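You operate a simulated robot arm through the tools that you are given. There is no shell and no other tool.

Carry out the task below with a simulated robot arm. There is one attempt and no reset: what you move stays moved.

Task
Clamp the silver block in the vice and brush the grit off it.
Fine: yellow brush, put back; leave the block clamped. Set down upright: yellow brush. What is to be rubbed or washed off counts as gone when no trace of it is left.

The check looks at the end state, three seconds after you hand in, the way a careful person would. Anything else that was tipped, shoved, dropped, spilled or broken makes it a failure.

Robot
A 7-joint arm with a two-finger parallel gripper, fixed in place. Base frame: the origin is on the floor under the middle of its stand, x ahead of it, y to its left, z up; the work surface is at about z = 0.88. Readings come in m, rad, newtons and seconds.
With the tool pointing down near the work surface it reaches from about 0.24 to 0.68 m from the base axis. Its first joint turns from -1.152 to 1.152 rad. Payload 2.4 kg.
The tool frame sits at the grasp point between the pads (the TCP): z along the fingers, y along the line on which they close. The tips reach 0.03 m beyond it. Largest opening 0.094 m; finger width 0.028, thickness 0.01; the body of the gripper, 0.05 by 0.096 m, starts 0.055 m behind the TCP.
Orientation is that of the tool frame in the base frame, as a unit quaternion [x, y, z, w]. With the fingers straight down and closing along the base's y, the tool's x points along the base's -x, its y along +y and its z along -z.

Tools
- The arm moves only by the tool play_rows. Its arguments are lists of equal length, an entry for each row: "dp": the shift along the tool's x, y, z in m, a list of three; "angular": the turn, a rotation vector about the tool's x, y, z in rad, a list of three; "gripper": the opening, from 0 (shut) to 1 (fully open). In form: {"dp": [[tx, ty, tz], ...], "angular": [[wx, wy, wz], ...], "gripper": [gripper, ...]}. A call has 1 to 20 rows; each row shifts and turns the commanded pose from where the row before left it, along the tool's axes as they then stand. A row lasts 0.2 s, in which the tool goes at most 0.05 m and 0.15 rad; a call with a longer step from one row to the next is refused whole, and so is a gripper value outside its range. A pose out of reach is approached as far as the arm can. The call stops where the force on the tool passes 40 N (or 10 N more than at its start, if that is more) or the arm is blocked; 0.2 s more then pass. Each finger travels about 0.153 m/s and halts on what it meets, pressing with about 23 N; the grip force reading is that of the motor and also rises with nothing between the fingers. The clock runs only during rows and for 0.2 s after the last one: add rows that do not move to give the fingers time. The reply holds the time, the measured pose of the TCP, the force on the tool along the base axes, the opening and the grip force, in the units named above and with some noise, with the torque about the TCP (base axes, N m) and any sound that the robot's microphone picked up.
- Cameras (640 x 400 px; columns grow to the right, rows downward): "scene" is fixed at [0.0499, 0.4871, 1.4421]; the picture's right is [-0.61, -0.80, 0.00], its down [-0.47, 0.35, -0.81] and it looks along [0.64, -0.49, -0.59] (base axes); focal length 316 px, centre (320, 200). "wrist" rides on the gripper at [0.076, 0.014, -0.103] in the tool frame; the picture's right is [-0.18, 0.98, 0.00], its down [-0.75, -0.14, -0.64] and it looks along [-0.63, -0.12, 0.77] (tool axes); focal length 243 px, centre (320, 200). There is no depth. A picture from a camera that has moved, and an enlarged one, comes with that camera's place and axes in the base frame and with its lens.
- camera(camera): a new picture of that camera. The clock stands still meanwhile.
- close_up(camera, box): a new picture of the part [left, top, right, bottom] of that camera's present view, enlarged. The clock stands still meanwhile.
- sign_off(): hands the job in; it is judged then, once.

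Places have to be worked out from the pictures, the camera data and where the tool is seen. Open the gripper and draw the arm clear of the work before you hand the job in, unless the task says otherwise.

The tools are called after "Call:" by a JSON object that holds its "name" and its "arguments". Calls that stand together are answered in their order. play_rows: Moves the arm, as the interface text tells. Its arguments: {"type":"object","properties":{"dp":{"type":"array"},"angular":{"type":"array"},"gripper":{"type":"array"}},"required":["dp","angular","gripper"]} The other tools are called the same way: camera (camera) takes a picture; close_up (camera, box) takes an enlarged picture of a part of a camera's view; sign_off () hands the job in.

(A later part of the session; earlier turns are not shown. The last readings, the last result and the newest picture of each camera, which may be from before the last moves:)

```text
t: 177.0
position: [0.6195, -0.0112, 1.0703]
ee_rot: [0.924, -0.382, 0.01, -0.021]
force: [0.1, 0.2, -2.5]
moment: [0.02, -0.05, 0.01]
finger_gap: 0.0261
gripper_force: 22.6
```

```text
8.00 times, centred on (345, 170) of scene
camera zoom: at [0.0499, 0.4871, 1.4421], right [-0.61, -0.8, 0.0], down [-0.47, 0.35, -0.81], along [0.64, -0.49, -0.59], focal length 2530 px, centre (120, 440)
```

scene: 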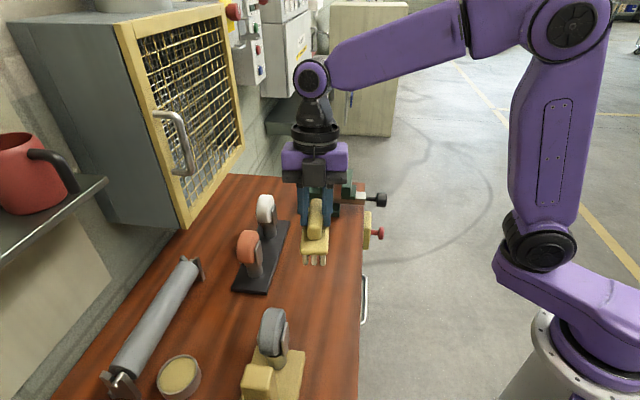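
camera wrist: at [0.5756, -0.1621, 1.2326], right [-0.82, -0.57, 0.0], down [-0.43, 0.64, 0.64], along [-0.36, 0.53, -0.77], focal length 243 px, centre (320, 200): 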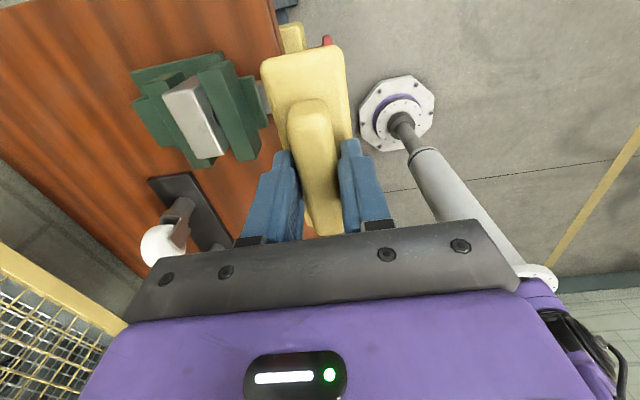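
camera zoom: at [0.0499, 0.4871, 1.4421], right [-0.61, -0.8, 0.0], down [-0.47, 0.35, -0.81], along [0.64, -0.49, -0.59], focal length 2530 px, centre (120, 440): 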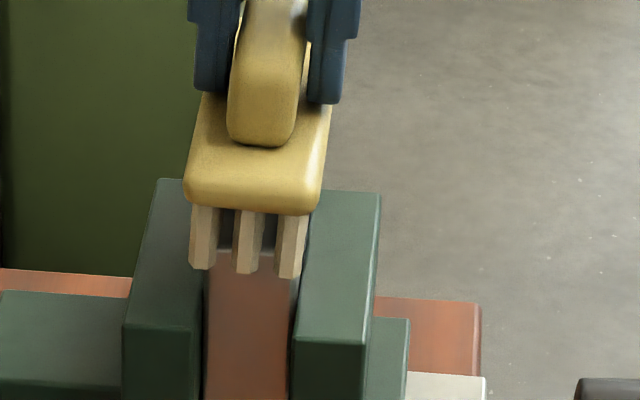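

Columns visible: the centre one is ~7 mm too far toward the wall. I shift it over the spot and lower to a firmer contact.

Call:
{"name": "play_rows", "arguments": {"dp": [[0, 0.007, -0.0005], [0, 0, 0.0015], [0, 0, 0.001], [0, 0, 0.0007], [0, 0, 0]], "angular": [[0, 0, 0], [0, 0, 0], [0, 0, 0], [0, 0, 0], [0, 0, 0]], "gripper": [0, 0, 0, 0, 0]}}

Call:
{"name": "close_up", "arguments": {"camera": "scene", "box": [320, 145, 370, 195]}}

```text
t: 178.2
position: [0.6154, -0.016, 1.069]
ee_rot: [0.924, -0.382, 0.011, -0.021]
force: [-0.4, -0.6, 1.4]
moment: [-0.15, -0.06, -0.05]
finger_gap: 0.026
gripper_force: 23.0
```

```text
8.00 times, centred on (345, 170) of scene
camera zoom: at [0.0499, 0.4871, 1.4422], right [-0.61, -0.8, 0.0], down [-0.47, 0.35, -0.81], along [0.64, -0.49, -0.59], focal length 2530 px, centre (120, 440)
```

zoom: 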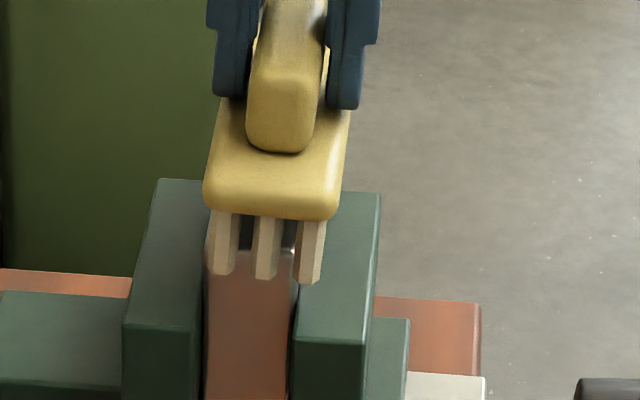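

Centre column now aligned with the spot (w≈0.428). I press to a firmer contact and check the force balance.

Call:
{"name": "play_rows", "arguments": {"dp": [[0, 0, 0.0005], [0, 0, 0.0005], [0, 0, 0]], "angular": [[0, 0, 0], [0, 0, 0], [0, 0, 0]], "gripper": [0, 0, 0]}}

```text
t: 179.0
position: [0.6155, -0.0163, 1.069]
ee_rot: [0.924, -0.382, 0.012, -0.021]
force: [1.2, -1.7, 13.3]
moment: [-0.37, -0.24, -0.01]
finger_gap: 0.026
gripper_force: 22.8
```

Contact is ~14 N, slightly biased to the far end. I add a touch of pitch and scrub with short firm strokes.

Call:
{"name": "play_rows", "arguments": {"dp": [[0, 0, 0], [0.006, 0, 0], [-0.006, 0, 0], [-0.006, 0, 0], [0.006, 0.0015, 0], [0.006, 0, 0], [-0.006, 0, 0], [-0.006, 0, 0], [0.006, -0.0015, 0], [0.006, 0, 0], [-0.006, 0, 0], [-0.006, 0, 0], [0.006, -0.0015, 0], [0.006, 0, 0], [-0.006, 0, 0], [-0.006, 0, 0], [0.006, 0.0015, 0], [0, 0, 0]], "angular": [[0, 0.012, 0], [0, 0, 0], [0, 0, 0], [0, 0, 0], [0, 0, 0], [0, 0, 0], [0, 0, 0], [0, 0, 0], [0, 0, 0], [0, 0, 0], [0, 0, 0], [0, 0, 0], [0, 0, 0], [0, 0, 0], [0, 0, 0], [0, 0, 0], [0, 0, 0], [0, 0, 0]], "gripper": [0, 0, 0, 0, 0, 0, 0, 0, 0, 0, 0, 0, 0, 0, 0, 0, 0, 0]}}

```text
t: 182.8
position: [0.6147, -0.0132, 1.069]
ee_rot: [0.924, -0.381, 0.016, -0.02]
force: [-0.7, 4.0, 29.5]
moment: [0.39, 0.56, -0.02]
finger_gap: 0.026
gripper_force: 23.3
```

Firm contact (30 N) close to the spot on both axes. I ease slightly and do another set including cross strokes.

Call:
{"name": "play_rows", "arguments": {"dp": [[0, 0, -0.0003], [0, 0.002, 0], [0, -0.003, 0], [0.003, -0.002, 0], [0, 0.003, 0], [0.003, 0.002, 0], [0, -0.003, 0], [-0.003, -0.002, 0], [-0.003, 0.003, 0], [-0.003, 0.002, 0], [0, -0.003, 0], [-0.003, -0.002, 0], [0, 0.003, 0], [0.003, 0.002, 0], [0.003, -0.002, 0], [0.006, 0, 0], [-0.006, 0, 0], [-0.006, 0, 0], [0.006, 0, 0], [0, 0, 0]], "angular": [[0, 0, 0], [0, 0, 0], [0, 0, 0], [0, 0, 0], [0, 0, 0], [0, 0, 0], [0, 0, 0], [0, 0, 0], [0, 0, 0], [0, 0, 0], [0, 0, 0], [0, 0, 0], [0, 0, 0], [0, 0, 0], [0, 0, 0], [0, 0, 0], [0, 0, 0], [0, 0, 0], [0, 0, 0], [0, 0, 0]], "gripper": [0, 0, 0, 0, 0, 0, 0, 0, 0, 0, 0, 0, 0, 0, 0, 0, 0, 0, 0, 0]}}

Call:
{"name": "play_rows", "arguments": {"dp": [[0, 0, -0.01], [0, 0, -0.03], [0, 0.03, -0.02], [0, 0.04, 0], [0, 0.045, 0], [0, 0, 0]], "angular": [[0, 0, 0], [0, 0, 0], [-0.05, 0, 0], [0, 0, 0], [0, 0, 0], [0, 0, 0]], "gripper": [0, 0, 0, 0, 0, 0]}}

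Call:
{"name": "camera", "arguments": {"camera": "wrist"}}

Call:
{"name": "close_up", "arguments": {"camera": "scene", "box": [325, 158, 355, 182]}}

```text
t: 187.0
position: [0.6148, -0.0127, 1.0686]
ee_rot: [0.924, -0.382, 0.014, -0.019]
force: [-10.2, 6.5, 25.3]
moment: [0.57, 1.14, -0.03]
finger_gap: 0.0261
gripper_force: 23.1
```

```text
t: 188.4
position: [0.5319, -0.0998, 1.1281]
ee_rot: [0.924, -0.382, 0.007, 0.005]
force: [0.5, 0.1, -1.3]
moment: [-0.02, -0.03, -0.03]
finger_gap: 0.0261
gripper_force: 23.3
```

```text
taken
camera wrist: at [0.5743, -0.162, 1.2325], right [-0.83, -0.56, 0.0], down [-0.44, 0.64, 0.63], along [-0.36, 0.52, -0.78], focal length 243 px, centre (320, 200)
```

wrist: 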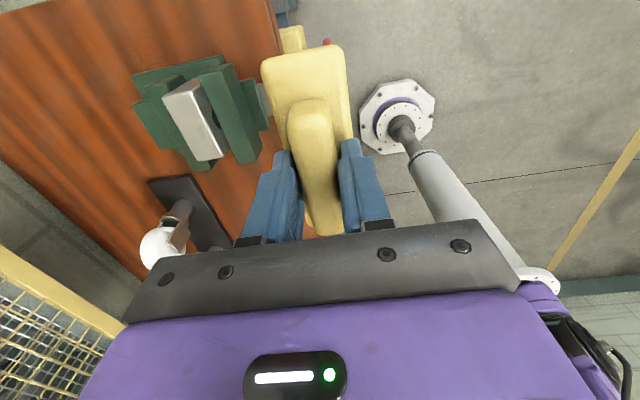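

```text
16.00 times, centred on (340, 170) of scene
camera zoom: at [0.0499, 0.4871, 1.4421], right [-0.61, -0.8, 0.0], down [-0.47, 0.35, -0.81], along [0.64, -0.49, -0.59], focal length 5061 px, centre (0, 680)
```

zoom: 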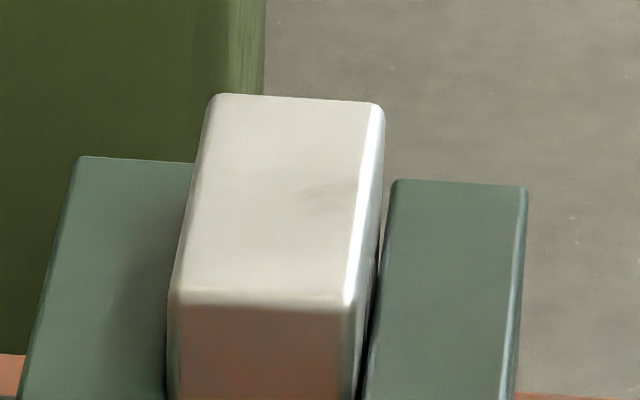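

The patch is unchanged and I see the moving jaw backed off slightly (a thin gap). Let me look closely at the gap and patch before deciding.

Call:
{"name": "close_up", "arguments": {"camera": "wrist", "box": [155, 70, 235, 165]}}

Call:
{"name": "close_up", "arguments": {"camera": "wrist", "box": [175, 105, 225, 137]}}

Call:
{"name": "close_up", "arguments": {"camera": "scene", "box": [320, 160, 370, 210]}}

```text
4.21 times, centred on (195, 118) of wrist
camera zoom: at [0.5743, -0.162, 1.2325], right [-0.83, -0.56, 0.0], down [-0.44, 0.64, 0.63], along [-0.36, 0.52, -0.78], focal length 1022 px, centre (846, 547)
```

zoom: 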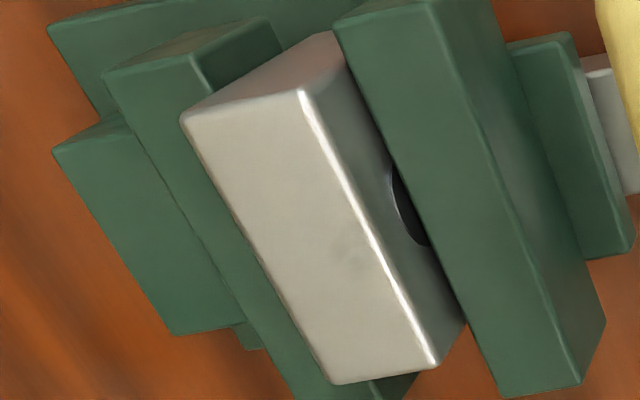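

```text
12.50 times, centred on (200, 121) of wrist
camera zoom: at [0.5743, -0.162, 1.2325], right [-0.83, -0.56, 0.0], down [-0.44, 0.64, 0.63], along [-0.36, 0.52, -0.78], focal length 3033 px, centre (1820, 1188)
```

zoom: 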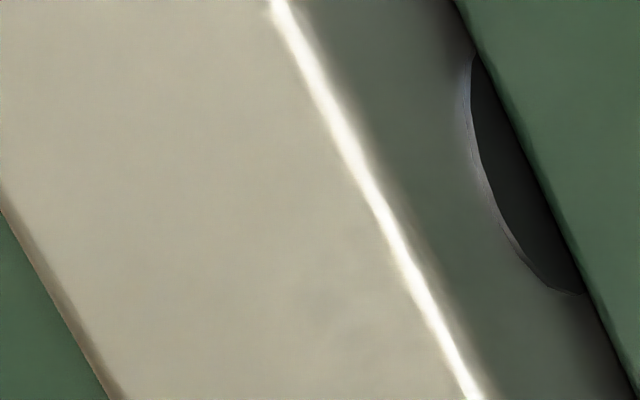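

```text
8.00 times, centred on (345, 185) of scene
camera zoom: at [0.0499, 0.4871, 1.4421], right [-0.61, -0.8, 0.0], down [-0.47, 0.35, -0.81], along [0.64, -0.49, -0.59], focal length 2530 px, centre (120, 320)
```

zoom: 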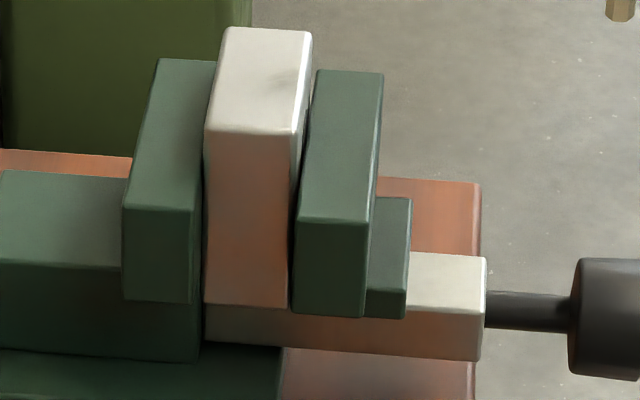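

The gap is ~1 mm, so the jaw back-drove under sideways pushes; I must re-tighten at the end and avoid pushing toward that jaw. While I hold the brush, I'll try the patch with a single corner bristle (tilted brush), which gives a known contact point.

Call:
{"name": "play_rows", "arguments": {"dp": [[-0.0118, -0.0315, 0], [-0.0118, -0.0315, 0], [-0.0117, -0.0315, 0], [-0.0117, -0.0315, 0], [0, 0, 0], [0, 0, 0], [0.003, 0, 0.03], [0, 0, 0]], "angular": [[0, 0, 0], [0, 0, 0], [0, 0, 0], [0, 0, 0], [0, -0.092, 0], [0.05, 0, 0], [0, 0, 0], [0, 0, 0]], "gripper": [0, 0, 0, 0, 0, 0, 0, 0]}}

Call:
{"name": "close_up", "arguments": {"camera": "scene", "box": [315, 135, 375, 195]}}

Call:
{"name": "close_up", "arguments": {"camera": "wrist", "box": [220, 0, 380, 120]}}

```text
t: 190.2
position: [0.5919, 0.0241, 1.0961]
ee_rot: [0.923, -0.383, -0.027, -0.037]
force: [0.1, 0.4, -0.5]
moment: [-0.03, 0.02, -0.02]
finger_gap: 0.0261
gripper_force: 23.5
```

```text
6.67 times, centred on (345, 165) of scene
camera zoom: at [0.0499, 0.4871, 1.4421], right [-0.61, -0.8, 0.0], down [-0.47, 0.35, -0.81], along [0.64, -0.49, -0.59], focal length 2109 px, centre (153, 433)
```

zoom: 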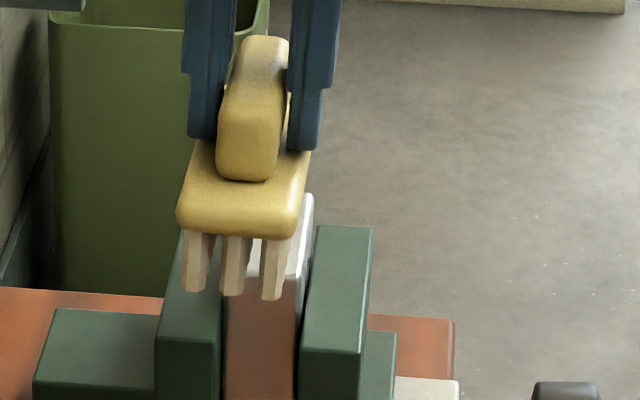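

```text
3.33 times, centred on (300, 60) of wrist
camera zoom: at [0.6382, -0.048, 1.1917], right [-0.83, -0.56, -0.03], down [-0.42, 0.57, 0.7], along [-0.38, 0.6, -0.71], focal length 809 px, centre (387, 667)
```

zoom: 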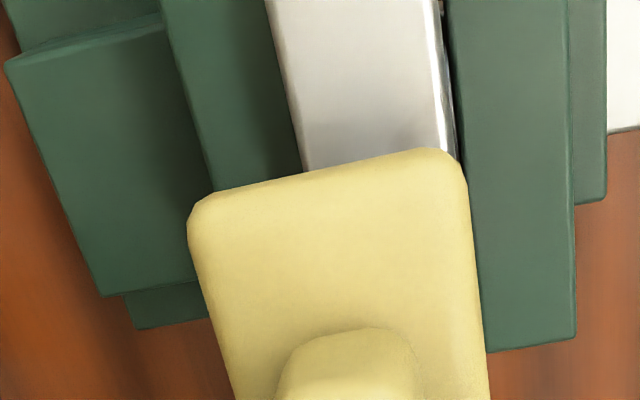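

The wrist view shows the residue directly at the brush's front robot-side corner — good alignment. I lower to contact with that corner.

Call:
{"name": "play_rows", "arguments": {"dp": [[0.0008, 0.0005, 0.01], [0.0005, 0.0003, 0.006], [0.0002, 0.0001, 0.002], [0.0001, 0, 0.001], [0.0001, 0, 0.001], [0, 0, 0]], "angular": [[0, 0, 0], [0, 0, 0], [0, 0, 0], [0, 0, 0], [0, 0, 0], [0, 0, 0]], "gripper": [0, 0, 0, 0, 0, 0]}}

```text
t: 191.6
position: [0.5898, 0.0263, 1.0744]
ee_rot: [0.923, -0.383, -0.027, -0.036]
force: [0.0, 0.5, -0.2]
moment: [0.01, -0.03, 0.01]
finger_gap: 0.026
gripper_force: 22.6
```

Call:
{"name": "play_rows", "arguments": {"dp": [[0.0001, 0, 0.001], [0.0001, 0, 0.001], [0, 0, 0]], "angular": [[0, 0, 0], [0, 0, 0], [0, 0, 0]], "gripper": [0, 0, 0]}}

Call:
{"name": "close_up", "arguments": {"camera": "wrist", "box": [220, 0, 380, 120]}}

```text
t: 192.4
position: [0.5904, 0.027, 1.0735]
ee_rot: [0.922, -0.383, -0.027, -0.036]
force: [1.8, 0.7, 1.6]
moment: [-0.04, -0.04, 0.0]
finger_gap: 0.0259
gripper_force: 23.1
```

```text
3.33 times, centred on (300, 60) of wrist
camera zoom: at [0.6355, -0.0467, 1.1691], right [-0.83, -0.56, -0.03], down [-0.42, 0.57, 0.7], along [-0.38, 0.6, -0.71], focal length 809 px, centre (387, 667)
```

zoom: 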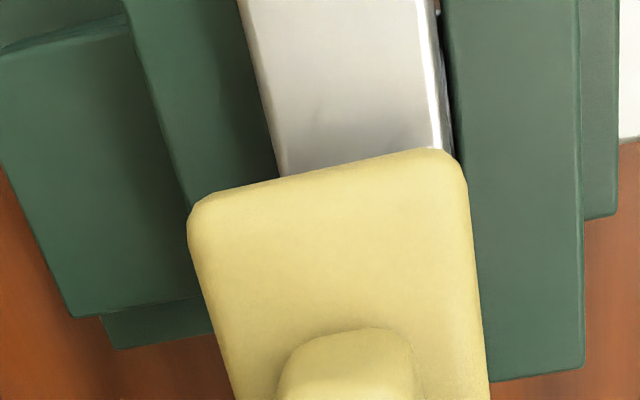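

Light corner contact established near s≈0.445, w≈0.425. I press slightly and raster this corner bristle over the patch.

Call:
{"name": "play_rows", "arguments": {"dp": [[0, 0, 0.0005], [0.008, 0, -0.00064], [-0.008, 0, 0.00064], [-0.008, 0, 0.00064], [0.008, 0.002, -0.00074], [0.008, 0, -0.00064], [-0.008, 0, 0.00064], [-0.008, 0, 0.00064], [0.008, -0.004, -0.00044], [0.008, 0, -0.00064], [-0.008, 0, 0.00064], [-0.008, 0, 0.00064], [0.008, -0.002, -0.00054], [0.008, 0, -0.00064], [-0.008, 0, 0.00064], [-0.008, 0, 0.00064], [0.008, -0.002, -0.00054], [0.008, 0, -0.00064], [-0.008, 0, 0.00064], [0, 0, 0]], "angular": [[0, 0, 0], [0, 0, 0], [0, 0, 0], [0, 0, 0], [0, 0, 0], [0, 0, 0], [0, 0, 0], [0, 0, 0], [0, 0, 0], [0, 0, 0], [0, 0, 0], [0, 0, 0], [0, 0, 0], [0, 0, 0], [0, 0, 0], [0, 0, 0], [0, 0, 0], [0, 0, 0], [0, 0, 0], [0, 0, 0]], "gripper": [0, 0, 0, 0, 0, 0, 0, 0, 0, 0, 0, 0, 0, 0, 0, 0, 0, 0, 0, 0]}}

```text
t: 196.6
position: [0.5954, 0.03, 1.0727]
ee_rot: [0.922, -0.384, -0.028, -0.035]
force: [0.4, 0.0, -1.4]
moment: [-0.01, 0.0, -0.02]
finger_gap: 0.0261
gripper_force: 22.8
```

Contact was lost along the way. I lower again for a definite contact force.

Call:
{"name": "play_rows", "arguments": {"dp": [[0.0001, 0.003, 0.0007], [0.0001, 0, 0.001], [0.0001, 0, 0.001], [0, 0, 0]], "angular": [[0, 0, 0], [0, 0, 0], [0, 0, 0], [0, 0, 0]], "gripper": [0, 0, 0, 0]}}

```text
t: 197.6
position: [0.5927, 0.0275, 1.0713]
ee_rot: [0.923, -0.383, -0.025, -0.036]
force: [1.3, 0.4, 10.5]
moment: [-0.62, -0.37, 0.06]
finger_gap: 0.026
gripper_force: 22.7
```

Now 12 N exactly at the front robot-side corner bristle (lever 5.5 cm / −2 cm). I raster it over the patch.

Call:
{"name": "play_rows", "arguments": {"dp": [[0.006, 0, -0.00048], [-0.007, 0, 0.00056], [-0.007, 0, 0.00056], [0.007, 0.002, -0.00066], [0.007, 0, -0.00056], [-0.007, 0, 0.00056], [-0.007, 0, 0.00056], [0.007, -0.004, -0.00036], [0.007, 0, -0.00056], [-0.007, 0, 0.00056], [-0.007, 0, 0.00056], [0.007, -0.002, -0.00046], [0.007, 0, -0.00056], [-0.007, 0, 0.00056], [-0.007, 0, 0.00056], [0.007, -0.002, -0.00046], [0.007, 0, -0.00056], [-0.007, 0, 0.00056], [0, 0, 0]], "angular": [[0, 0, 0], [0, 0, 0], [0, 0, 0], [0, 0, 0], [0, 0, 0], [0, 0, 0], [0, 0, 0], [0, 0, 0], [0, 0, 0], [0, 0, 0], [0, 0, 0], [0, 0, 0], [0, 0, 0], [0, 0, 0], [0, 0, 0], [0, 0, 0], [0, 0, 0], [0, 0, 0], [0, 0, 0]], "gripper": [0, 0, 0, 0, 0, 0, 0, 0, 0, 0, 0, 0, 0, 0, 0, 0, 0, 0, 0]}}

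Call:
{"name": "play_rows", "arguments": {"dp": [[0, 0, -0.01], [0, 0, -0.03], [0, 0, -0.03], [-0.02, 0, -0.03], [0, 0, 0]], "angular": [[0, 0, 0], [0, 0, 0], [0, 0, 0], [0, 0, 0], [0, 0, 0]], "gripper": [0, 0, 0, 0, 0]}}

Call:
{"name": "close_up", "arguments": {"camera": "scene", "box": [325, 158, 355, 182]}}

Call:
{"name": "close_up", "arguments": {"camera": "scene", "box": [320, 160, 370, 210]}}

```text
t: 201.6
position: [0.5952, 0.0322, 1.0698]
ee_rot: [0.922, -0.384, -0.026, -0.036]
force: [-0.2, -0.4, -1.6]
moment: [-0.04, 0.01, 0.0]
finger_gap: 0.0258
gripper_force: 23.0
```

```text
t: 202.8
position: [0.5827, 0.0336, 1.1736]
ee_rot: [0.923, -0.383, -0.027, -0.036]
force: [-0.2, -0.1, -1.2]
moment: [-0.03, -0.01, 0.0]
finger_gap: 0.0258
gripper_force: 23.2
```

```text
16.00 times, centred on (340, 170) of scene
camera zoom: at [0.0499, 0.4871, 1.4421], right [-0.61, -0.8, 0.0], down [-0.47, 0.35, -0.81], along [0.64, -0.49, -0.59], focal length 5061 px, centre (0, 680)
```

zoom: 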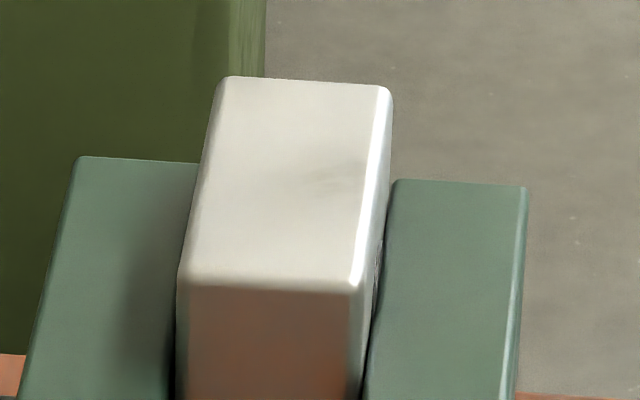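

```text
8.00 times, centred on (345, 185) of scene
camera zoom: at [0.0499, 0.4871, 1.4421], right [-0.61, -0.8, 0.0], down [-0.47, 0.35, -0.81], along [0.64, -0.49, -0.59], focal length 2530 px, centre (120, 320)
```

zoom: 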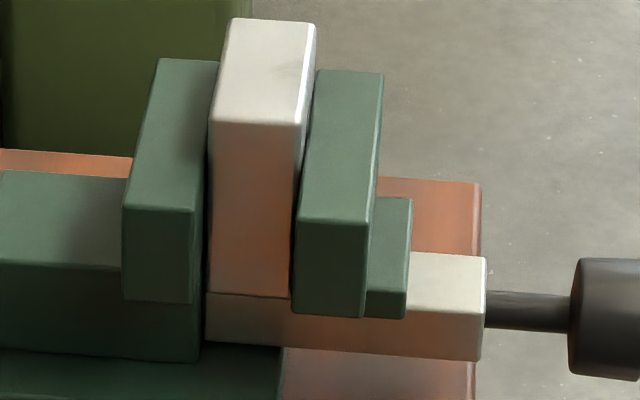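

The block shifted a few millimetres (jaw is loose) and the faint mark moved with it unchanged, despite direct firm rubbing — it may just be surface texture. I'll put the brush back, re-tighten, then examine it at very close range. First level the tool and travel to the brush's place.

Call:
{"name": "play_rows", "arguments": {"dp": [[0, 0, 0], [0, 0, 0], [0, 0, 0], [-0.0164, -0.0015, 0], [-0.0328, -0.0031, 0], [-0.0328, -0.0031, 0], [-0.0328, -0.0031, 0], [-0.0328, -0.0031, 0], [-0.0328, -0.0031, 0], [-0.0328, -0.0031, 0], [-0.0328, -0.0031, 0], [-0.0328, -0.0031, 0], [-0.0167, -0.0015, 0], [0, 0, 0.03], [0, 0, 0.03], [0, 0, 0]], "angular": [[-0.05, 0, 0], [0, 0.08, 0], [0, 0, -0.09], [0, 0, 0], [0, 0, 0], [0, 0, 0], [0, 0, 0], [0, 0, 0], [0, 0, 0], [0, 0, 0], [0, 0, 0], [0, 0, 0], [0, 0, 0], [0, 0, 0], [0, 0, 0], [0, 0, 0]], "gripper": [0, 0, 0, 0, 0, 0, 0, 0, 0, 0, 0, 0, 0, 0, 0, 0]}}

Call:
{"name": "close_up", "arguments": {"camera": "scene", "box": [270, 190, 370, 290]}}

Call:
{"name": "camera", "arguments": {"camera": "wrist"}}

```text
t: 206.2
position: [0.3753, 0.2471, 1.1127]
ee_rot: [0.94, -0.342, 0.001, 0.002]
force: [-0.8, 0.3, -0.9]
moment: [0.01, 0.01, 0.02]
finger_gap: 0.0261
gripper_force: 23.1
```

```text
4.00 times, centred on (320, 240) of scene
camera zoom: at [0.0499, 0.4871, 1.4421], right [-0.61, -0.8, 0.0], down [-0.47, 0.35, -0.81], along [0.64, -0.49, -0.59], focal length 1265 px, centre (320, 40)
```

zoom: 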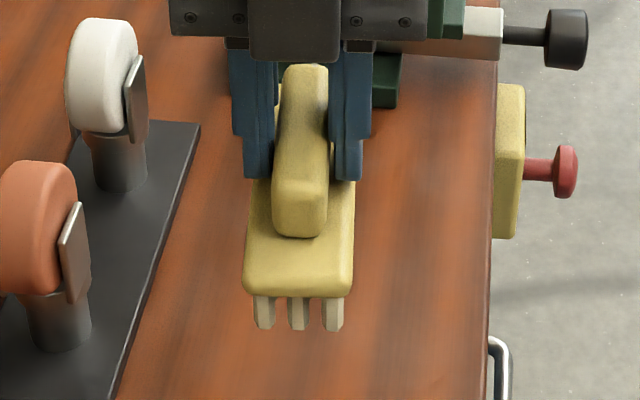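

```text
taken
camera wrist: at [0.425, 0.1884, 1.2155], right [-0.77, -0.64, 0.0], down [-0.49, 0.59, 0.64], along [-0.41, 0.49, -0.77], focal length 243 px, centre (320, 200)
```

wrist: 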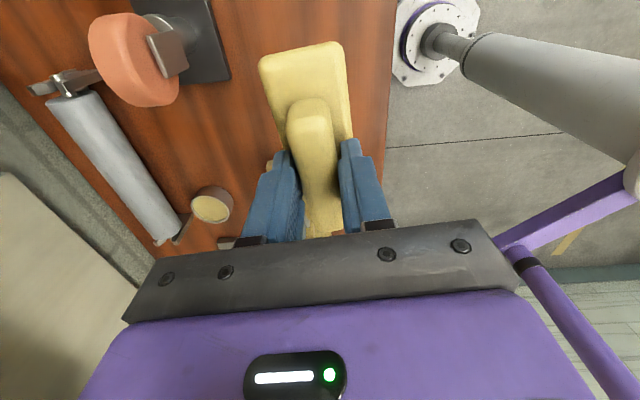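

The brush is again pitched up in front (~0.12 rad). I compensate by tilting the tool, correct 3 mm sideways, and descend.

Call:
{"name": "play_rows", "arguments": {"dp": [[0, 0.003, 0], [0, 0, 0], [0.0036, 0, 0.0298], [0.0042, 0, 0.0348], [0.0042, 0, 0.0348], [0.0036, 0, 0.0298], [0.0018, 0, 0.0149], [0.0007, 0, 0.006], [0, 0, 0]], "angular": [[0, -0.06, 0], [0, -0.06, 0], [0, 0, 0], [0, 0, 0], [0, 0, 0], [0, 0, 0], [0, 0, 0], [0, 0, 0], [0, 0, 0]], "gripper": [0, 0, 0, 0, 0, 0, 0, 0, 0]}}

Call:
{"name": "close_up", "arguments": {"camera": "scene", "box": [270, 240, 370, 340]}}

```text
t: 208.2
position: [0.3735, 0.2456, 0.9566]
ee_rot: [0.938, -0.341, -0.056, -0.019]
force: [-0.3, -0.5, -1.2]
moment: [-0.01, 0.01, -0.01]
finger_gap: 0.026
gripper_force: 23.1
```

```text
4.00 times, centred on (320, 290) of scene
camera zoom: at [0.0499, 0.4871, 1.4421], right [-0.61, -0.8, 0.0], down [-0.47, 0.35, -0.81], along [0.64, -0.49, -0.59], focal length 1265 px, centre (320, -160)
```

zoom: 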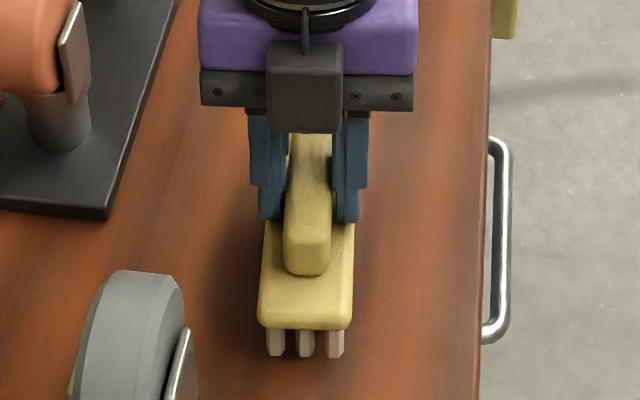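

Nearly down and within ~2 mm of the original spot. I lower in 1 mm steps to touchdown.

Call:
{"name": "play_rows", "arguments": {"dp": [[0.0002, 0.001, 0.002], [0.0001, 0, 0.0015], [0.0001, 0, 0.001], [0.0001, 0, 0.001], [0, 0, 0]], "angular": [[0, 0, 0], [0, 0, 0], [0, 0, 0], [0, 0, 0], [0, 0, 0]], "gripper": [0, 0, 0, 0, 0]}}

```text
t: 209.4
position: [0.3718, 0.2439, 0.9543]
ee_rot: [0.938, -0.341, -0.055, -0.018]
force: [-0.4, -0.6, -0.5]
moment: [0.03, -0.01, 0.01]
finger_gap: 0.0258
gripper_force: 23.1
```

Call:
{"name": "play_rows", "arguments": {"dp": [[0.0001, 0, 0.001], [0.0001, 0, 0.001], [0, 0, 0]], "angular": [[0, 0, 0], [0, 0, 0], [0, 0, 0]], "gripper": [0, 0, 0]}}

```text
t: 210.2
position: [0.3702, 0.2444, 0.9522]
ee_rot: [0.938, -0.34, -0.056, -0.019]
force: [-0.2, -0.7, 0.6]
moment: [-0.01, -0.08, -0.02]
finger_gap: 0.0261
gripper_force: 22.4
```

Light touch at the front row. I pitch back slightly to seat the rear row, then open gently.

Call:
{"name": "play_rows", "arguments": {"dp": [[0, 0, 0], [0, 0, 0.0005], [0, 0, 0], [0, 0, 0], [0, 0, 0], [0, 0, 0], [0, 0, 0]], "angular": [[0, 0.015, 0], [0, 0, 0], [0, 0, 0], [0, 0, 0], [0, 0, 0], [0, 0, 0], [0, 0, 0]], "gripper": [0, 0, 0, 0.29, 0.32, 0.38, 0.45]}}

Call:
{"name": "play_rows", "arguments": {"dp": [[-0.001, 0, -0.01], [-0.0031, 0, -0.03], [-0.0042, 0, -0.04], [-0.0042, 0, -0.04], [-0.0042, 0, -0.04], [0, 0, 0], [0, 0, 0]], "angular": [[0, 0, 0], [0, 0, 0], [0, 0, 0], [0, 0, 0], [0, 0, 0], [0, 0.104, 0], [0, 0, 0]], "gripper": [0.5, 0.55, 0.6, 0.6, 0.6, 0.6, 0.6]}}

Call:
{"name": "close_up", "arguments": {"camera": "scene", "box": [270, 240, 370, 340]}}

```text
t: 211.8
position: [0.3716, 0.2442, 0.9514]
ee_rot: [0.939, -0.341, -0.05, -0.016]
force: [0.1, -0.1, 0.2]
moment: [-0.05, 0.0, 0.03]
finger_gap: 0.0423
gripper_force: 0.1
```

```text
t: 213.4
position: [0.3729, 0.2422, 1.1118]
ee_rot: [0.94, -0.341, 0.0, 0.001]
force: [0.2, -0.3, -0.4]
moment: [0.01, 0.0, 0.0]
finger_gap: 0.0564
gripper_force: 0.1
```

```text
4.00 times, centred on (320, 290) of scene
camera zoom: at [0.0499, 0.4871, 1.4421], right [-0.61, -0.8, 0.0], down [-0.47, 0.35, -0.81], along [0.64, -0.49, -0.59], focal length 1265 px, centre (320, -160)
```

zoom: 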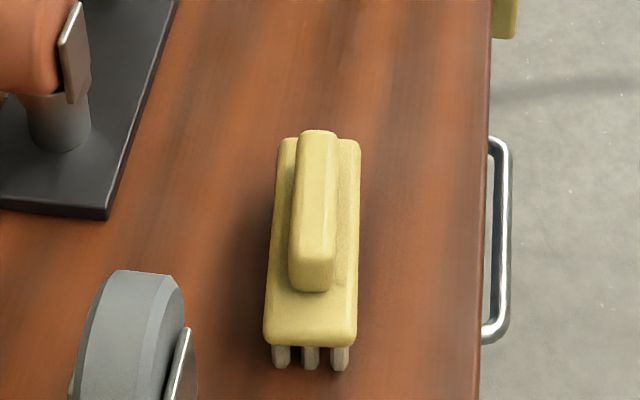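

Brush is back upright, within ~7 mm of its original place. Now I go to the vice for a very close look at the block top with the free gripper.

Call:
{"name": "play_rows", "arguments": {"dp": [[0.0166, 0.0014, 0], [0.0332, 0.0028, 0], [0.0332, 0.0028, 0], [0.0332, 0.0028, 0], [0.0332, 0.0028, 0], [0.0332, 0.0028, 0], [0.0332, 0.0028, 0], [0.0332, 0.0028, 0], [0.0332, 0.0028, 0], [0.0164, 0.0014, 0], [0, 0, 0.03], [0, 0, 0.03], [0, 0, 0.015], [0, 0, 0]], "angular": [[0, 0, 0], [0, 0, 0], [0, 0, 0], [0, 0, 0], [0, 0, 0], [0, 0, 0], [0, 0, 0], [0, 0, 0], [0, 0, 0], [0, 0, 0], [0, 0, 0], [0, 0, 0], [0, 0, 0], [0, 0, 0]], "gripper": [0.8, 0.92, 0.92, 0.92, 0.92, 0.92, 0.92, 0.92, 0.92, 0.92, 0.92, 0.92, 0.92, 0.92]}}

Call:
{"name": "camera", "arguments": {"camera": "wrist"}}

Call:
{"name": "close_up", "arguments": {"camera": "wrist", "box": [260, 0, 400, 100]}}

```text
t: 216.4
position: [0.5848, 0.0338, 1.0349]
ee_rot: [0.94, -0.342, 0.0, 0.002]
force: [0.4, -0.3, 0.5]
moment: [-0.01, -0.01, 0.02]
finger_gap: 0.0864
gripper_force: 0.0
```

```text
taken
camera wrist: at [0.6349, -0.0254, 1.1385], right [-0.77, -0.64, 0.0], down [-0.49, 0.59, 0.64], along [-0.41, 0.49, -0.77], focal length 243 px, centre (320, 200)
```

wrist: 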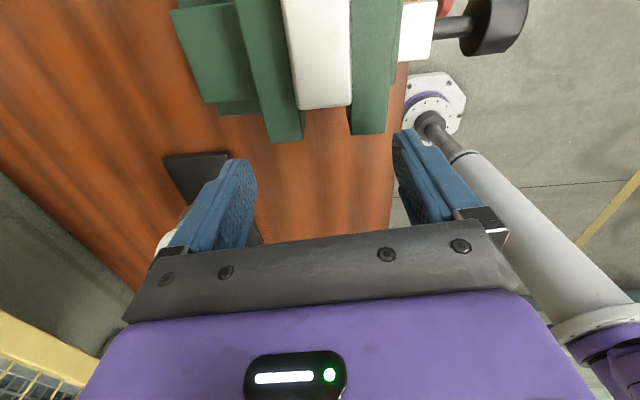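

```text
4.00 times, centred on (330, 50) of wrist
camera zoom: at [0.6349, -0.0254, 1.1385], right [-0.77, -0.64, 0.0], down [-0.49, 0.59, 0.64], along [-0.41, 0.49, -0.77], focal length 970 px, centre (280, 800)
```

zoom: 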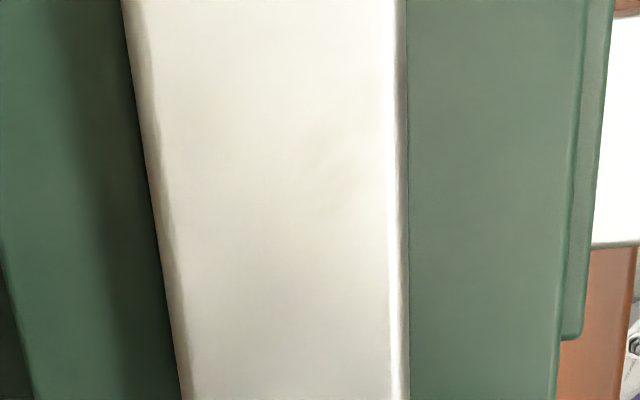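

The top now looks practically clean at close range; I zoom further on the right-hand half.

Call:
{"name": "close_up", "arguments": {"camera": "wrist", "box": [320, 10, 370, 60]}}

Call:
{"name": "close_up", "arguments": {"camera": "wrist", "box": [290, 0, 340, 40]}}

Call:
{"name": "close_up", "arguments": {"camera": "wrist", "box": [290, 60, 360, 115]}}

```text
8.00 times, centred on (345, 35) of wrist
camera zoom: at [0.6349, -0.0254, 1.1385], right [-0.77, -0.64, 0.0], down [-0.49, 0.59, 0.64], along [-0.41, 0.49, -0.77], focal length 1941 px, centre (120, 1520)
```

zoom: 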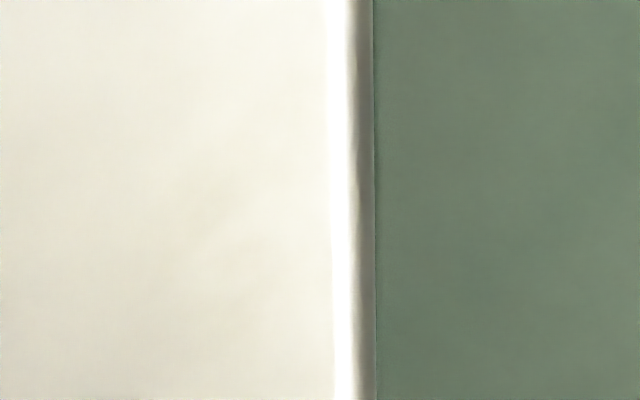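

```text
10.00 times, centred on (315, 20) of wrist
camera zoom: at [0.6349, -0.0254, 1.1385], right [-0.77, -0.64, 0.0], down [-0.49, 0.59, 0.64], along [-0.41, 0.49, -0.77], focal length 2426 px, centre (370, 2000)
```

zoom: 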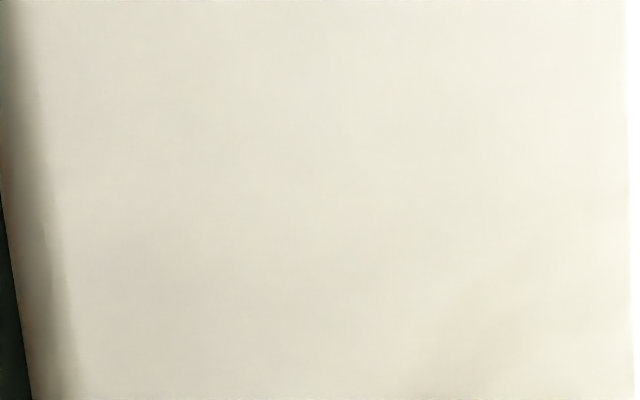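

```text
7.27 times, centred on (325, 88) of wrist
camera zoom: at [0.6349, -0.0254, 1.1385], right [-0.77, -0.64, 0.0], down [-0.49, 0.59, 0.64], along [-0.41, 0.49, -0.77], focal length 1764 px, centre (284, 1018)
```

zoom: 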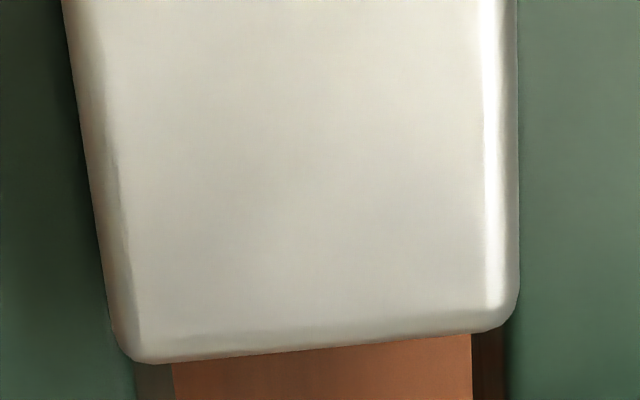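

At 13 cm the face looks clean apart from an extremely faint soft blotch. I'll tighten the vice now, then give that area one more set of faster strokes to be sure. Raise and rotate for the knob.

Call:
{"name": "play_rows", "arguments": {"dp": [[0, 0, -0.035], [0, 0, -0.04], [0, 0, 0], [0, 0, 0], [0, 0, 0], [0, 0, 0], [0, 0, 0], [0, 0, 0], [0, 0, 0], [0, 0, 0], [0, 0, 0], [0, 0, 0], [0, 0, 0], [0, 0, 0], [0, 0, 0]], "angular": [[0, 0, 0], [0, 0, 0], [0, 0, 0.1384], [0, 0, 0.1384], [0, 0, 0.1384], [0, 0, 0.1384], [0, 0, 0.1384], [0, 0, 0.1384], [0, 0, 0.1384], [0, 0, 0.1384], [0, 0, 0.1384], [0, 0, 0.1384], [0, 0, 0.1384], [0, 0, 0.1384], [0, 0, 0]], "gripper": [0.92, 0.92, 0.92, 0.92, 0.92, 0.92, 0.92, 0.92, 0.92, 0.92, 0.92, 0.92, 0.92, 0.92, 0.92]}}

```text
t: 219.6
position: [0.5841, 0.034, 1.1119]
ee_rot: [-0.382, 0.924, -0.002, -0.001]
force: [-0.2, 0.3, -0.1]
moment: [0.0, 0.01, 0.0]
finger_gap: 0.0863
gripper_force: 0.1
```

Now over to the knob and down around it.

Call:
{"name": "play_rows", "arguments": {"dp": [[0.032, -0.0128, 0], [0.032, -0.0128, 0], [0.032, -0.0128, 0], [0.032, -0.0126, 0], [0, 0, 0.03], [0, 0, 0.04], [0, 0, 0.04], [0, 0, 0.04], [0, 0, 0.03], [0, 0, 0.018], [0, 0, 0]], "angular": [[0, 0, 0], [0, 0, 0], [0, 0, 0], [0, 0, 0], [0, 0, 0], [0, 0, 0], [0, 0, 0], [0, 0, 0], [0, 0, 0], [0, 0, 0], [0, 0, 0]], "gripper": [0.92, 0.92, 0.92, 0.92, 0.92, 0.92, 0.92, 0.92, 0.92, 0.92, 0.92]}}

Call:
{"name": "camera", "arguments": {"camera": "wrist"}}

```text
t: 222.0
position: [0.5279, -0.0927, 0.9159]
ee_rot: [-0.383, 0.924, -0.002, -0.002]
force: [-0.5, 0.2, 0.8]
moment: [-0.02, 0.02, -0.01]
finger_gap: 0.0866
gripper_force: 0.1
```

```text
taken
camera wrist: at [0.4645, -0.136, 1.0194], right [-0.56, 0.83, 0.0], down [0.63, 0.44, 0.64], along [0.53, 0.36, -0.77], focal length 243 px, centre (320, 200)
```

wrist: 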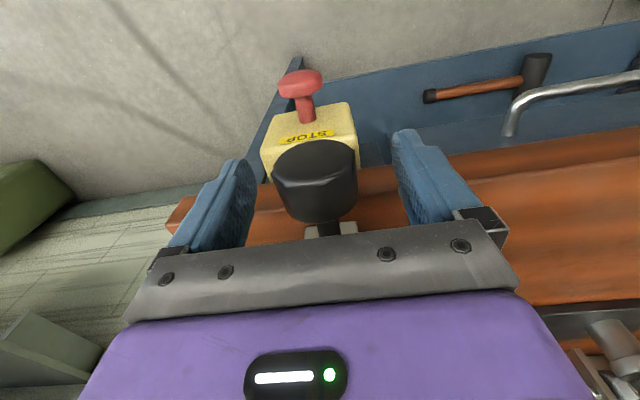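

Aligned on the knob. I pre-tilt −0.6 rad, grip, and turn clockwise to tighten.

Call:
{"name": "play_rows", "arguments": {"dp": [[0, -0.0014, 0.002], [0, 0, 0], [0, 0, 0], [0, 0, 0], [0, 0, 0], [0, 0, 0], [0, 0, 0], [0, 0, 0], [0, 0, 0], [0, 0, 0], [0, 0, 0], [0, 0, 0]], "angular": [[0, 0, 0], [0.12, 0, 0], [0.12, 0, 0], [0.12, 0, 0], [0.12, 0, 0], [0.12, 0, 0], [0, 0, 0], [0, 0, 0], [0, 0, 0], [0, 0, 0], [0, 0, 0], [0, 0, 0]], "gripper": [0.92, 0.92, 0.92, 0.92, 0.92, 0.92, 0.85, 0.68, 0.56, 0.49, 0.2, 0.0]}}

Call:
{"name": "play_rows", "arguments": {"dp": [[0, 0, 0], [0, 0, 0], [0, 0, 0], [0, 0, 0]], "angular": [[-0.07, 0, 0], [-0.07, 0, 0], [-0.07, 0, 0], [0, 0, 0]], "gripper": [0, 0, 0, 0]}}

Call:
{"name": "close_up", "arguments": {"camera": "scene", "box": [320, 160, 370, 210]}}

```text
t: 224.6
position: [0.5304, -0.0939, 0.9139]
ee_rot: [-0.366, 0.882, -0.275, 0.111]
force: [-4.7, 4.7, -6.2]
moment: [0.08, -0.06, -0.05]
finger_gap: 0.0472
gripper_force: 45.5
```

```text
t: 225.6
position: [0.5304, -0.093, 0.9133]
ee_rot: [-0.375, 0.907, -0.18, 0.073]
force: [-6.3, 12.2, -12.0]
moment: [-0.2, -0.29, -0.56]
finger_gap: 0.0474
gripper_force: 45.1
```

```text
8.00 times, centred on (345, 185) of scene
camera zoom: at [0.05, 0.4874, 1.442], right [-0.61, -0.8, 0.0], down [-0.47, 0.35, -0.81], along [0.64, -0.49, -0.59], focal length 2530 px, centre (120, 320)
```

zoom: 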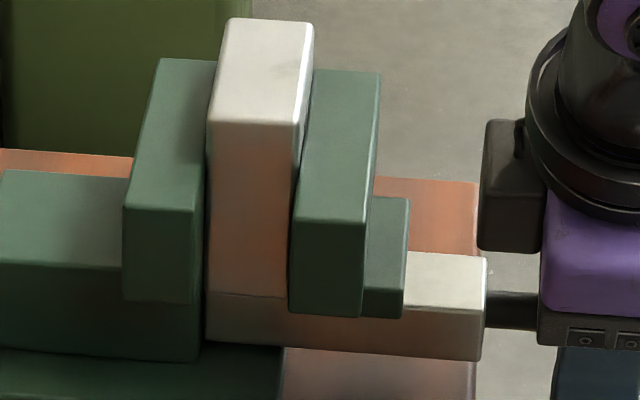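

Jaw is closing on the block again. I continue until the torque saturates.

Call:
{"name": "play_rows", "arguments": {"dp": [[0, 0, 0], [0, 0, 0], [0, 0, 0], [0, 0, 0]], "angular": [[-0.07, 0, 0], [-0.07, 0, 0], [-0.07, 0, 0], [0, 0, 0]], "gripper": [0, 0, 0, 0]}}

Call:
{"name": "close_up", "arguments": {"camera": "scene", "box": [320, 160, 370, 210]}}

```text
t: 226.6
position: [0.5303, -0.092, 0.9133]
ee_rot: [-0.382, 0.92, -0.084, 0.032]
force: [-9.4, 21.4, -10.0]
moment: [-0.9, -0.79, -0.63]
finger_gap: 0.0475
gripper_force: 44.6
```

```text
8.00 times, centred on (345, 185) of scene
camera zoom: at [0.0497, 0.4877, 1.4419], right [-0.61, -0.8, 0.0], down [-0.47, 0.35, -0.81], along [0.64, -0.49, -0.59], focal length 2530 px, centre (120, 320)
```

zoom: 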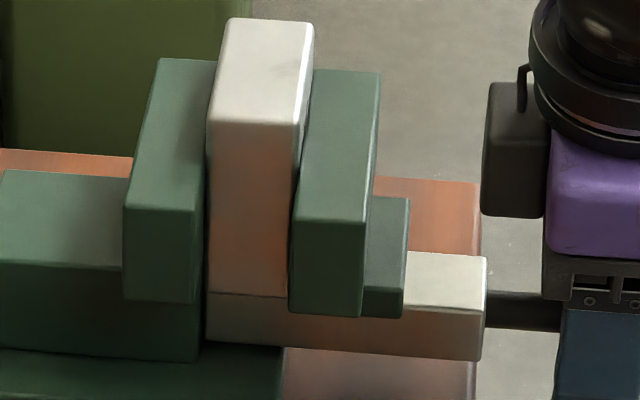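

Torque saturated at ~1.2 N·m: tight. I release, straighten and rise.

Call:
{"name": "play_rows", "arguments": {"dp": [[0, 0, 0], [0, 0, 0], [0, 0, 0], [0, 0, 0], [0, 0, 0], [0, 0, -0.03], [0, 0, -0.04], [0, 0, -0.04], [0, 0, -0.04], [0, 0, -0.045], [0, 0, 0]], "angular": [[0, 0, 0], [0, 0, 0], [0, 0, 0], [-0.09, 0, 0], [-0.09, 0, 0], [0, 0, 0], [0, 0, 0], [0, 0, 0], [0, 0, 0], [0, 0, 0], [0, 0, 0]], "gripper": [0.6, 0.75, 0.92, 0.92, 0.92, 0.92, 0.92, 0.92, 0.92, 0.92, 0.92]}}

Call:
{"name": "close_up", "arguments": {"camera": "scene", "box": [320, 160, 370, 210]}}

Call:
{"name": "close_up", "arguments": {"camera": "scene", "box": [325, 155, 355, 179]}}

Call:
{"name": "close_up", "arguments": {"camera": "wrist", "box": [260, 90, 420, 250]}}

```text
t: 229.0
position: [0.5325, -0.0956, 1.1104]
ee_rot: [-0.383, 0.924, -0.002, -0.002]
force: [0.4, 0.3, 0.3]
moment: [0.03, -0.01, 0.01]
finger_gap: 0.0867
gripper_force: 0.1
```

```text
8.00 times, centred on (345, 185) of scene
camera zoom: at [0.0499, 0.4871, 1.4421], right [-0.61, -0.8, 0.0], down [-0.47, 0.35, -0.81], along [0.64, -0.49, -0.59], focal length 2530 px, centre (120, 320)
```

zoom: 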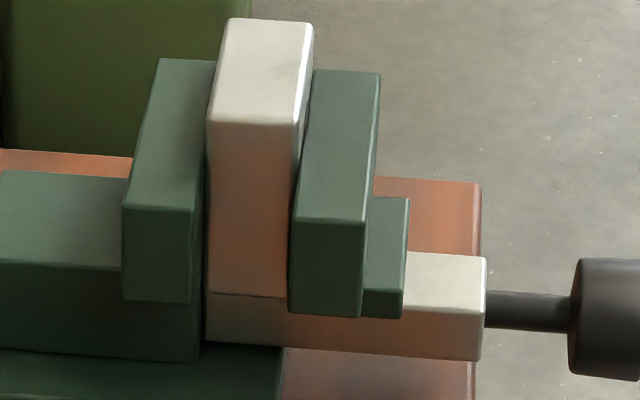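

```text
16.00 times, centred on (340, 167) of scene
camera zoom: at [0.0499, 0.4871, 1.4421], right [-0.61, -0.8, 0.0], down [-0.47, 0.35, -0.81], along [0.64, -0.49, -0.59], focal length 5061 px, centre (0, 728)
```

zoom: 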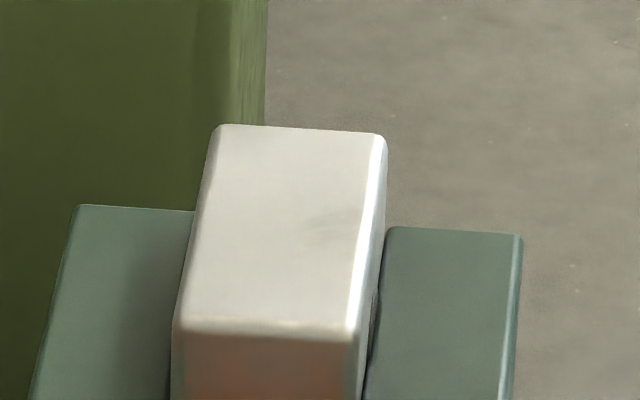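

```text
2.50 times, centred on (340, 170) of wrist
camera zoom: at [0.4695, -0.1382, 1.2122], right [-0.56, 0.83, 0.0], down [0.63, 0.44, 0.64], along [0.53, 0.36, -0.77], focal length 606 px, centre (270, 275)
```

zoom: 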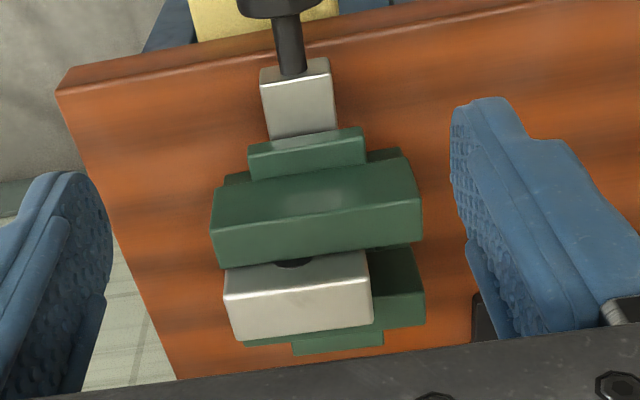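

The block is tightly clamped again. The blotch is still faintly there, so I'll do one more brushing with faster strokes. Rotate and travel to the brush.

Call:
{"name": "play_rows", "arguments": {"dp": [[0, 0, 0], [0, 0, 0], [0, 0, 0], [0, 0, 0], [0, 0, 0], [0, 0, 0], [0, 0, 0], [0, 0, 0], [0, 0, 0], [0, 0, 0], [0, 0, 0], [0, 0, 0], [0, 0, 0]], "angular": [[0, 0, -0.1384], [0, 0, -0.1384], [0, 0, -0.1384], [0, 0, -0.1384], [0, 0, -0.1384], [0, 0, -0.1384], [0, 0, -0.1384], [0, 0, -0.1384], [0, 0, -0.1384], [0, 0, -0.1384], [0, 0, -0.1384], [0, 0, -0.1384], [0, 0, 0]], "gripper": [0.92, 0.92, 0.92, 0.92, 0.92, 0.92, 0.92, 0.92, 0.92, 0.92, 0.85, 0.8, 0.7]}}

Call:
{"name": "play_rows", "arguments": {"dp": [[-0.0171, -0.0079, 0], [-0.0341, -0.0158, 0], [-0.0341, -0.0158, 0], [-0.0341, -0.0158, 0], [-0.0341, -0.0158, 0], [-0.0341, -0.0158, 0], [-0.0341, -0.0158, 0], [-0.0341, -0.0158, 0], [-0.0341, -0.0158, 0], [-0.0341, -0.0158, 0], [-0.0171, -0.0079, 0], [0, 0, 0.035], [0, 0, 0.04], [0, 0, 0]], "angular": [[0, 0, 0], [0, 0, 0], [0, 0, 0], [0, 0, 0], [0, 0, 0], [0, 0, 0], [0, 0, 0], [0, 0, 0], [0, 0, 0], [0, 0, 0], [0, 0, 0], [0, 0, 0], [0, 0, 0], [0, 0, 0]], "gripper": [0.7, 0.7, 0.7, 0.7, 0.7, 0.7, 0.7, 0.7, 0.7, 0.7, 0.65, 0.6, 0.6, 0.6]}}

Call:
{"name": "close_up", "arguments": {"camera": "wrist", "box": [240, 40, 400, 200]}}

Call:
{"name": "close_up", "arguments": {"camera": "scene", "box": [270, 230, 370, 340]}}

```text
t: 231.8
position: [0.5311, -0.0922, 1.1095]
ee_rot: [0.941, -0.34, 0.0, 0.001]
force: [0.3, 0.2, -0.1]
moment: [0.03, 0.03, -0.02]
finger_gap: 0.0658
gripper_force: 0.1
```

```text
t: 234.8
position: [0.3721, 0.2472, 1.0298]
ee_rot: [0.94, -0.342, 0.0, 0.002]
force: [-0.5, 0.7, 0.2]
moment: [0.02, 0.03, 0.0]
finger_gap: 0.0565
gripper_force: 0.1
```

```text
2.50 times, centred on (320, 120) of wrist
camera zoom: at [0.4214, 0.1871, 1.1335], right [-0.77, -0.64, 0.0], down [-0.49, 0.59, 0.64], along [-0.41, 0.49, -0.77], focal length 606 px, centre (320, 400)
```

zoom: 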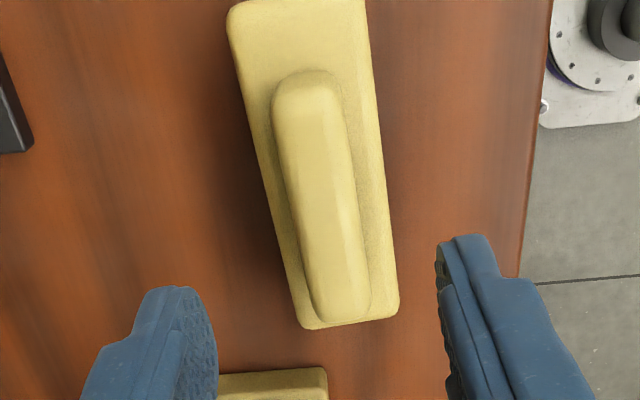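

```text
3.64 times, centred on (320, 285) of scene
camera zoom: at [0.0499, 0.4871, 1.4421], right [-0.61, -0.8, 0.0], down [-0.47, 0.35, -0.81], along [0.64, -0.49, -0.59], focal length 1150 px, centre (320, -109)
```

zoom: 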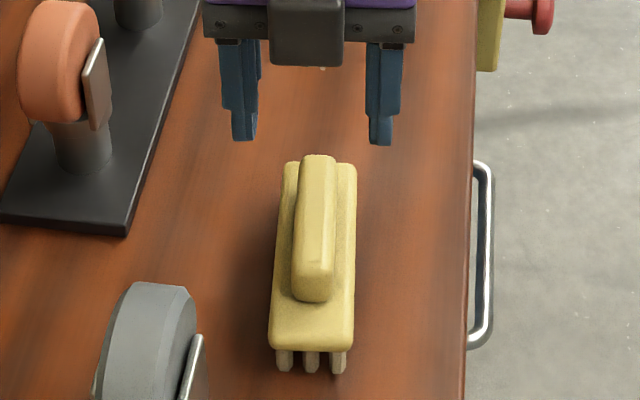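

Brush offset in tool frame: ~2 mm sideways, −3 mm lengthwise. I correct, descend to the same grip height (z≈0.9505) and close.

Call:
{"name": "play_rows", "arguments": {"dp": [[-0.003, 0.0022, 0.02], [0, 0, 0.03], [0, 0, 0.018], [0, 0, 0.008], [0, 0, 0.0033], [0, 0, 0], [0, 0, 0], [0, 0, 0], [0, 0, 0], [0, 0, 0], [0, 0, 0], [0, 0, 0]], "angular": [[0, 0, 0], [0, 0, 0], [0, 0, 0], [0, 0, 0], [0, 0, 0], [0, 0, 0], [0, 0, 0], [0, 0, 0], [0, 0, 0], [0, 0, 0], [0, 0, 0], [0, 0, 0]], "gripper": [0.55, 0.5, 0.45, 0.42, 0.42, 0.42, 0.38, 0.34, 0.3, 0.26, 0.1, 0.0]}}

Call:
{"name": "close_up", "arguments": {"camera": "scene", "box": [270, 240, 370, 340]}}

```text
t: 237.4
position: [0.3696, 0.2461, 0.9522]
ee_rot: [0.94, -0.341, 0.0, 0.001]
force: [1.4, 1.3, 9.0]
moment: [0.32, -0.25, 0.03]
finger_gap: 0.0216
gripper_force: 23.1
```

```text
4.00 times, centred on (320, 290) of scene
camera zoom: at [0.0498, 0.4871, 1.4422], right [-0.61, -0.8, 0.0], down [-0.47, 0.35, -0.81], along [0.64, -0.49, -0.59], focal length 1265 px, centre (320, -160)
```

zoom: 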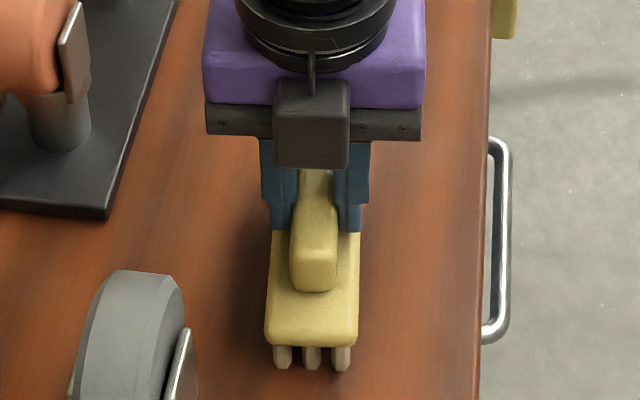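

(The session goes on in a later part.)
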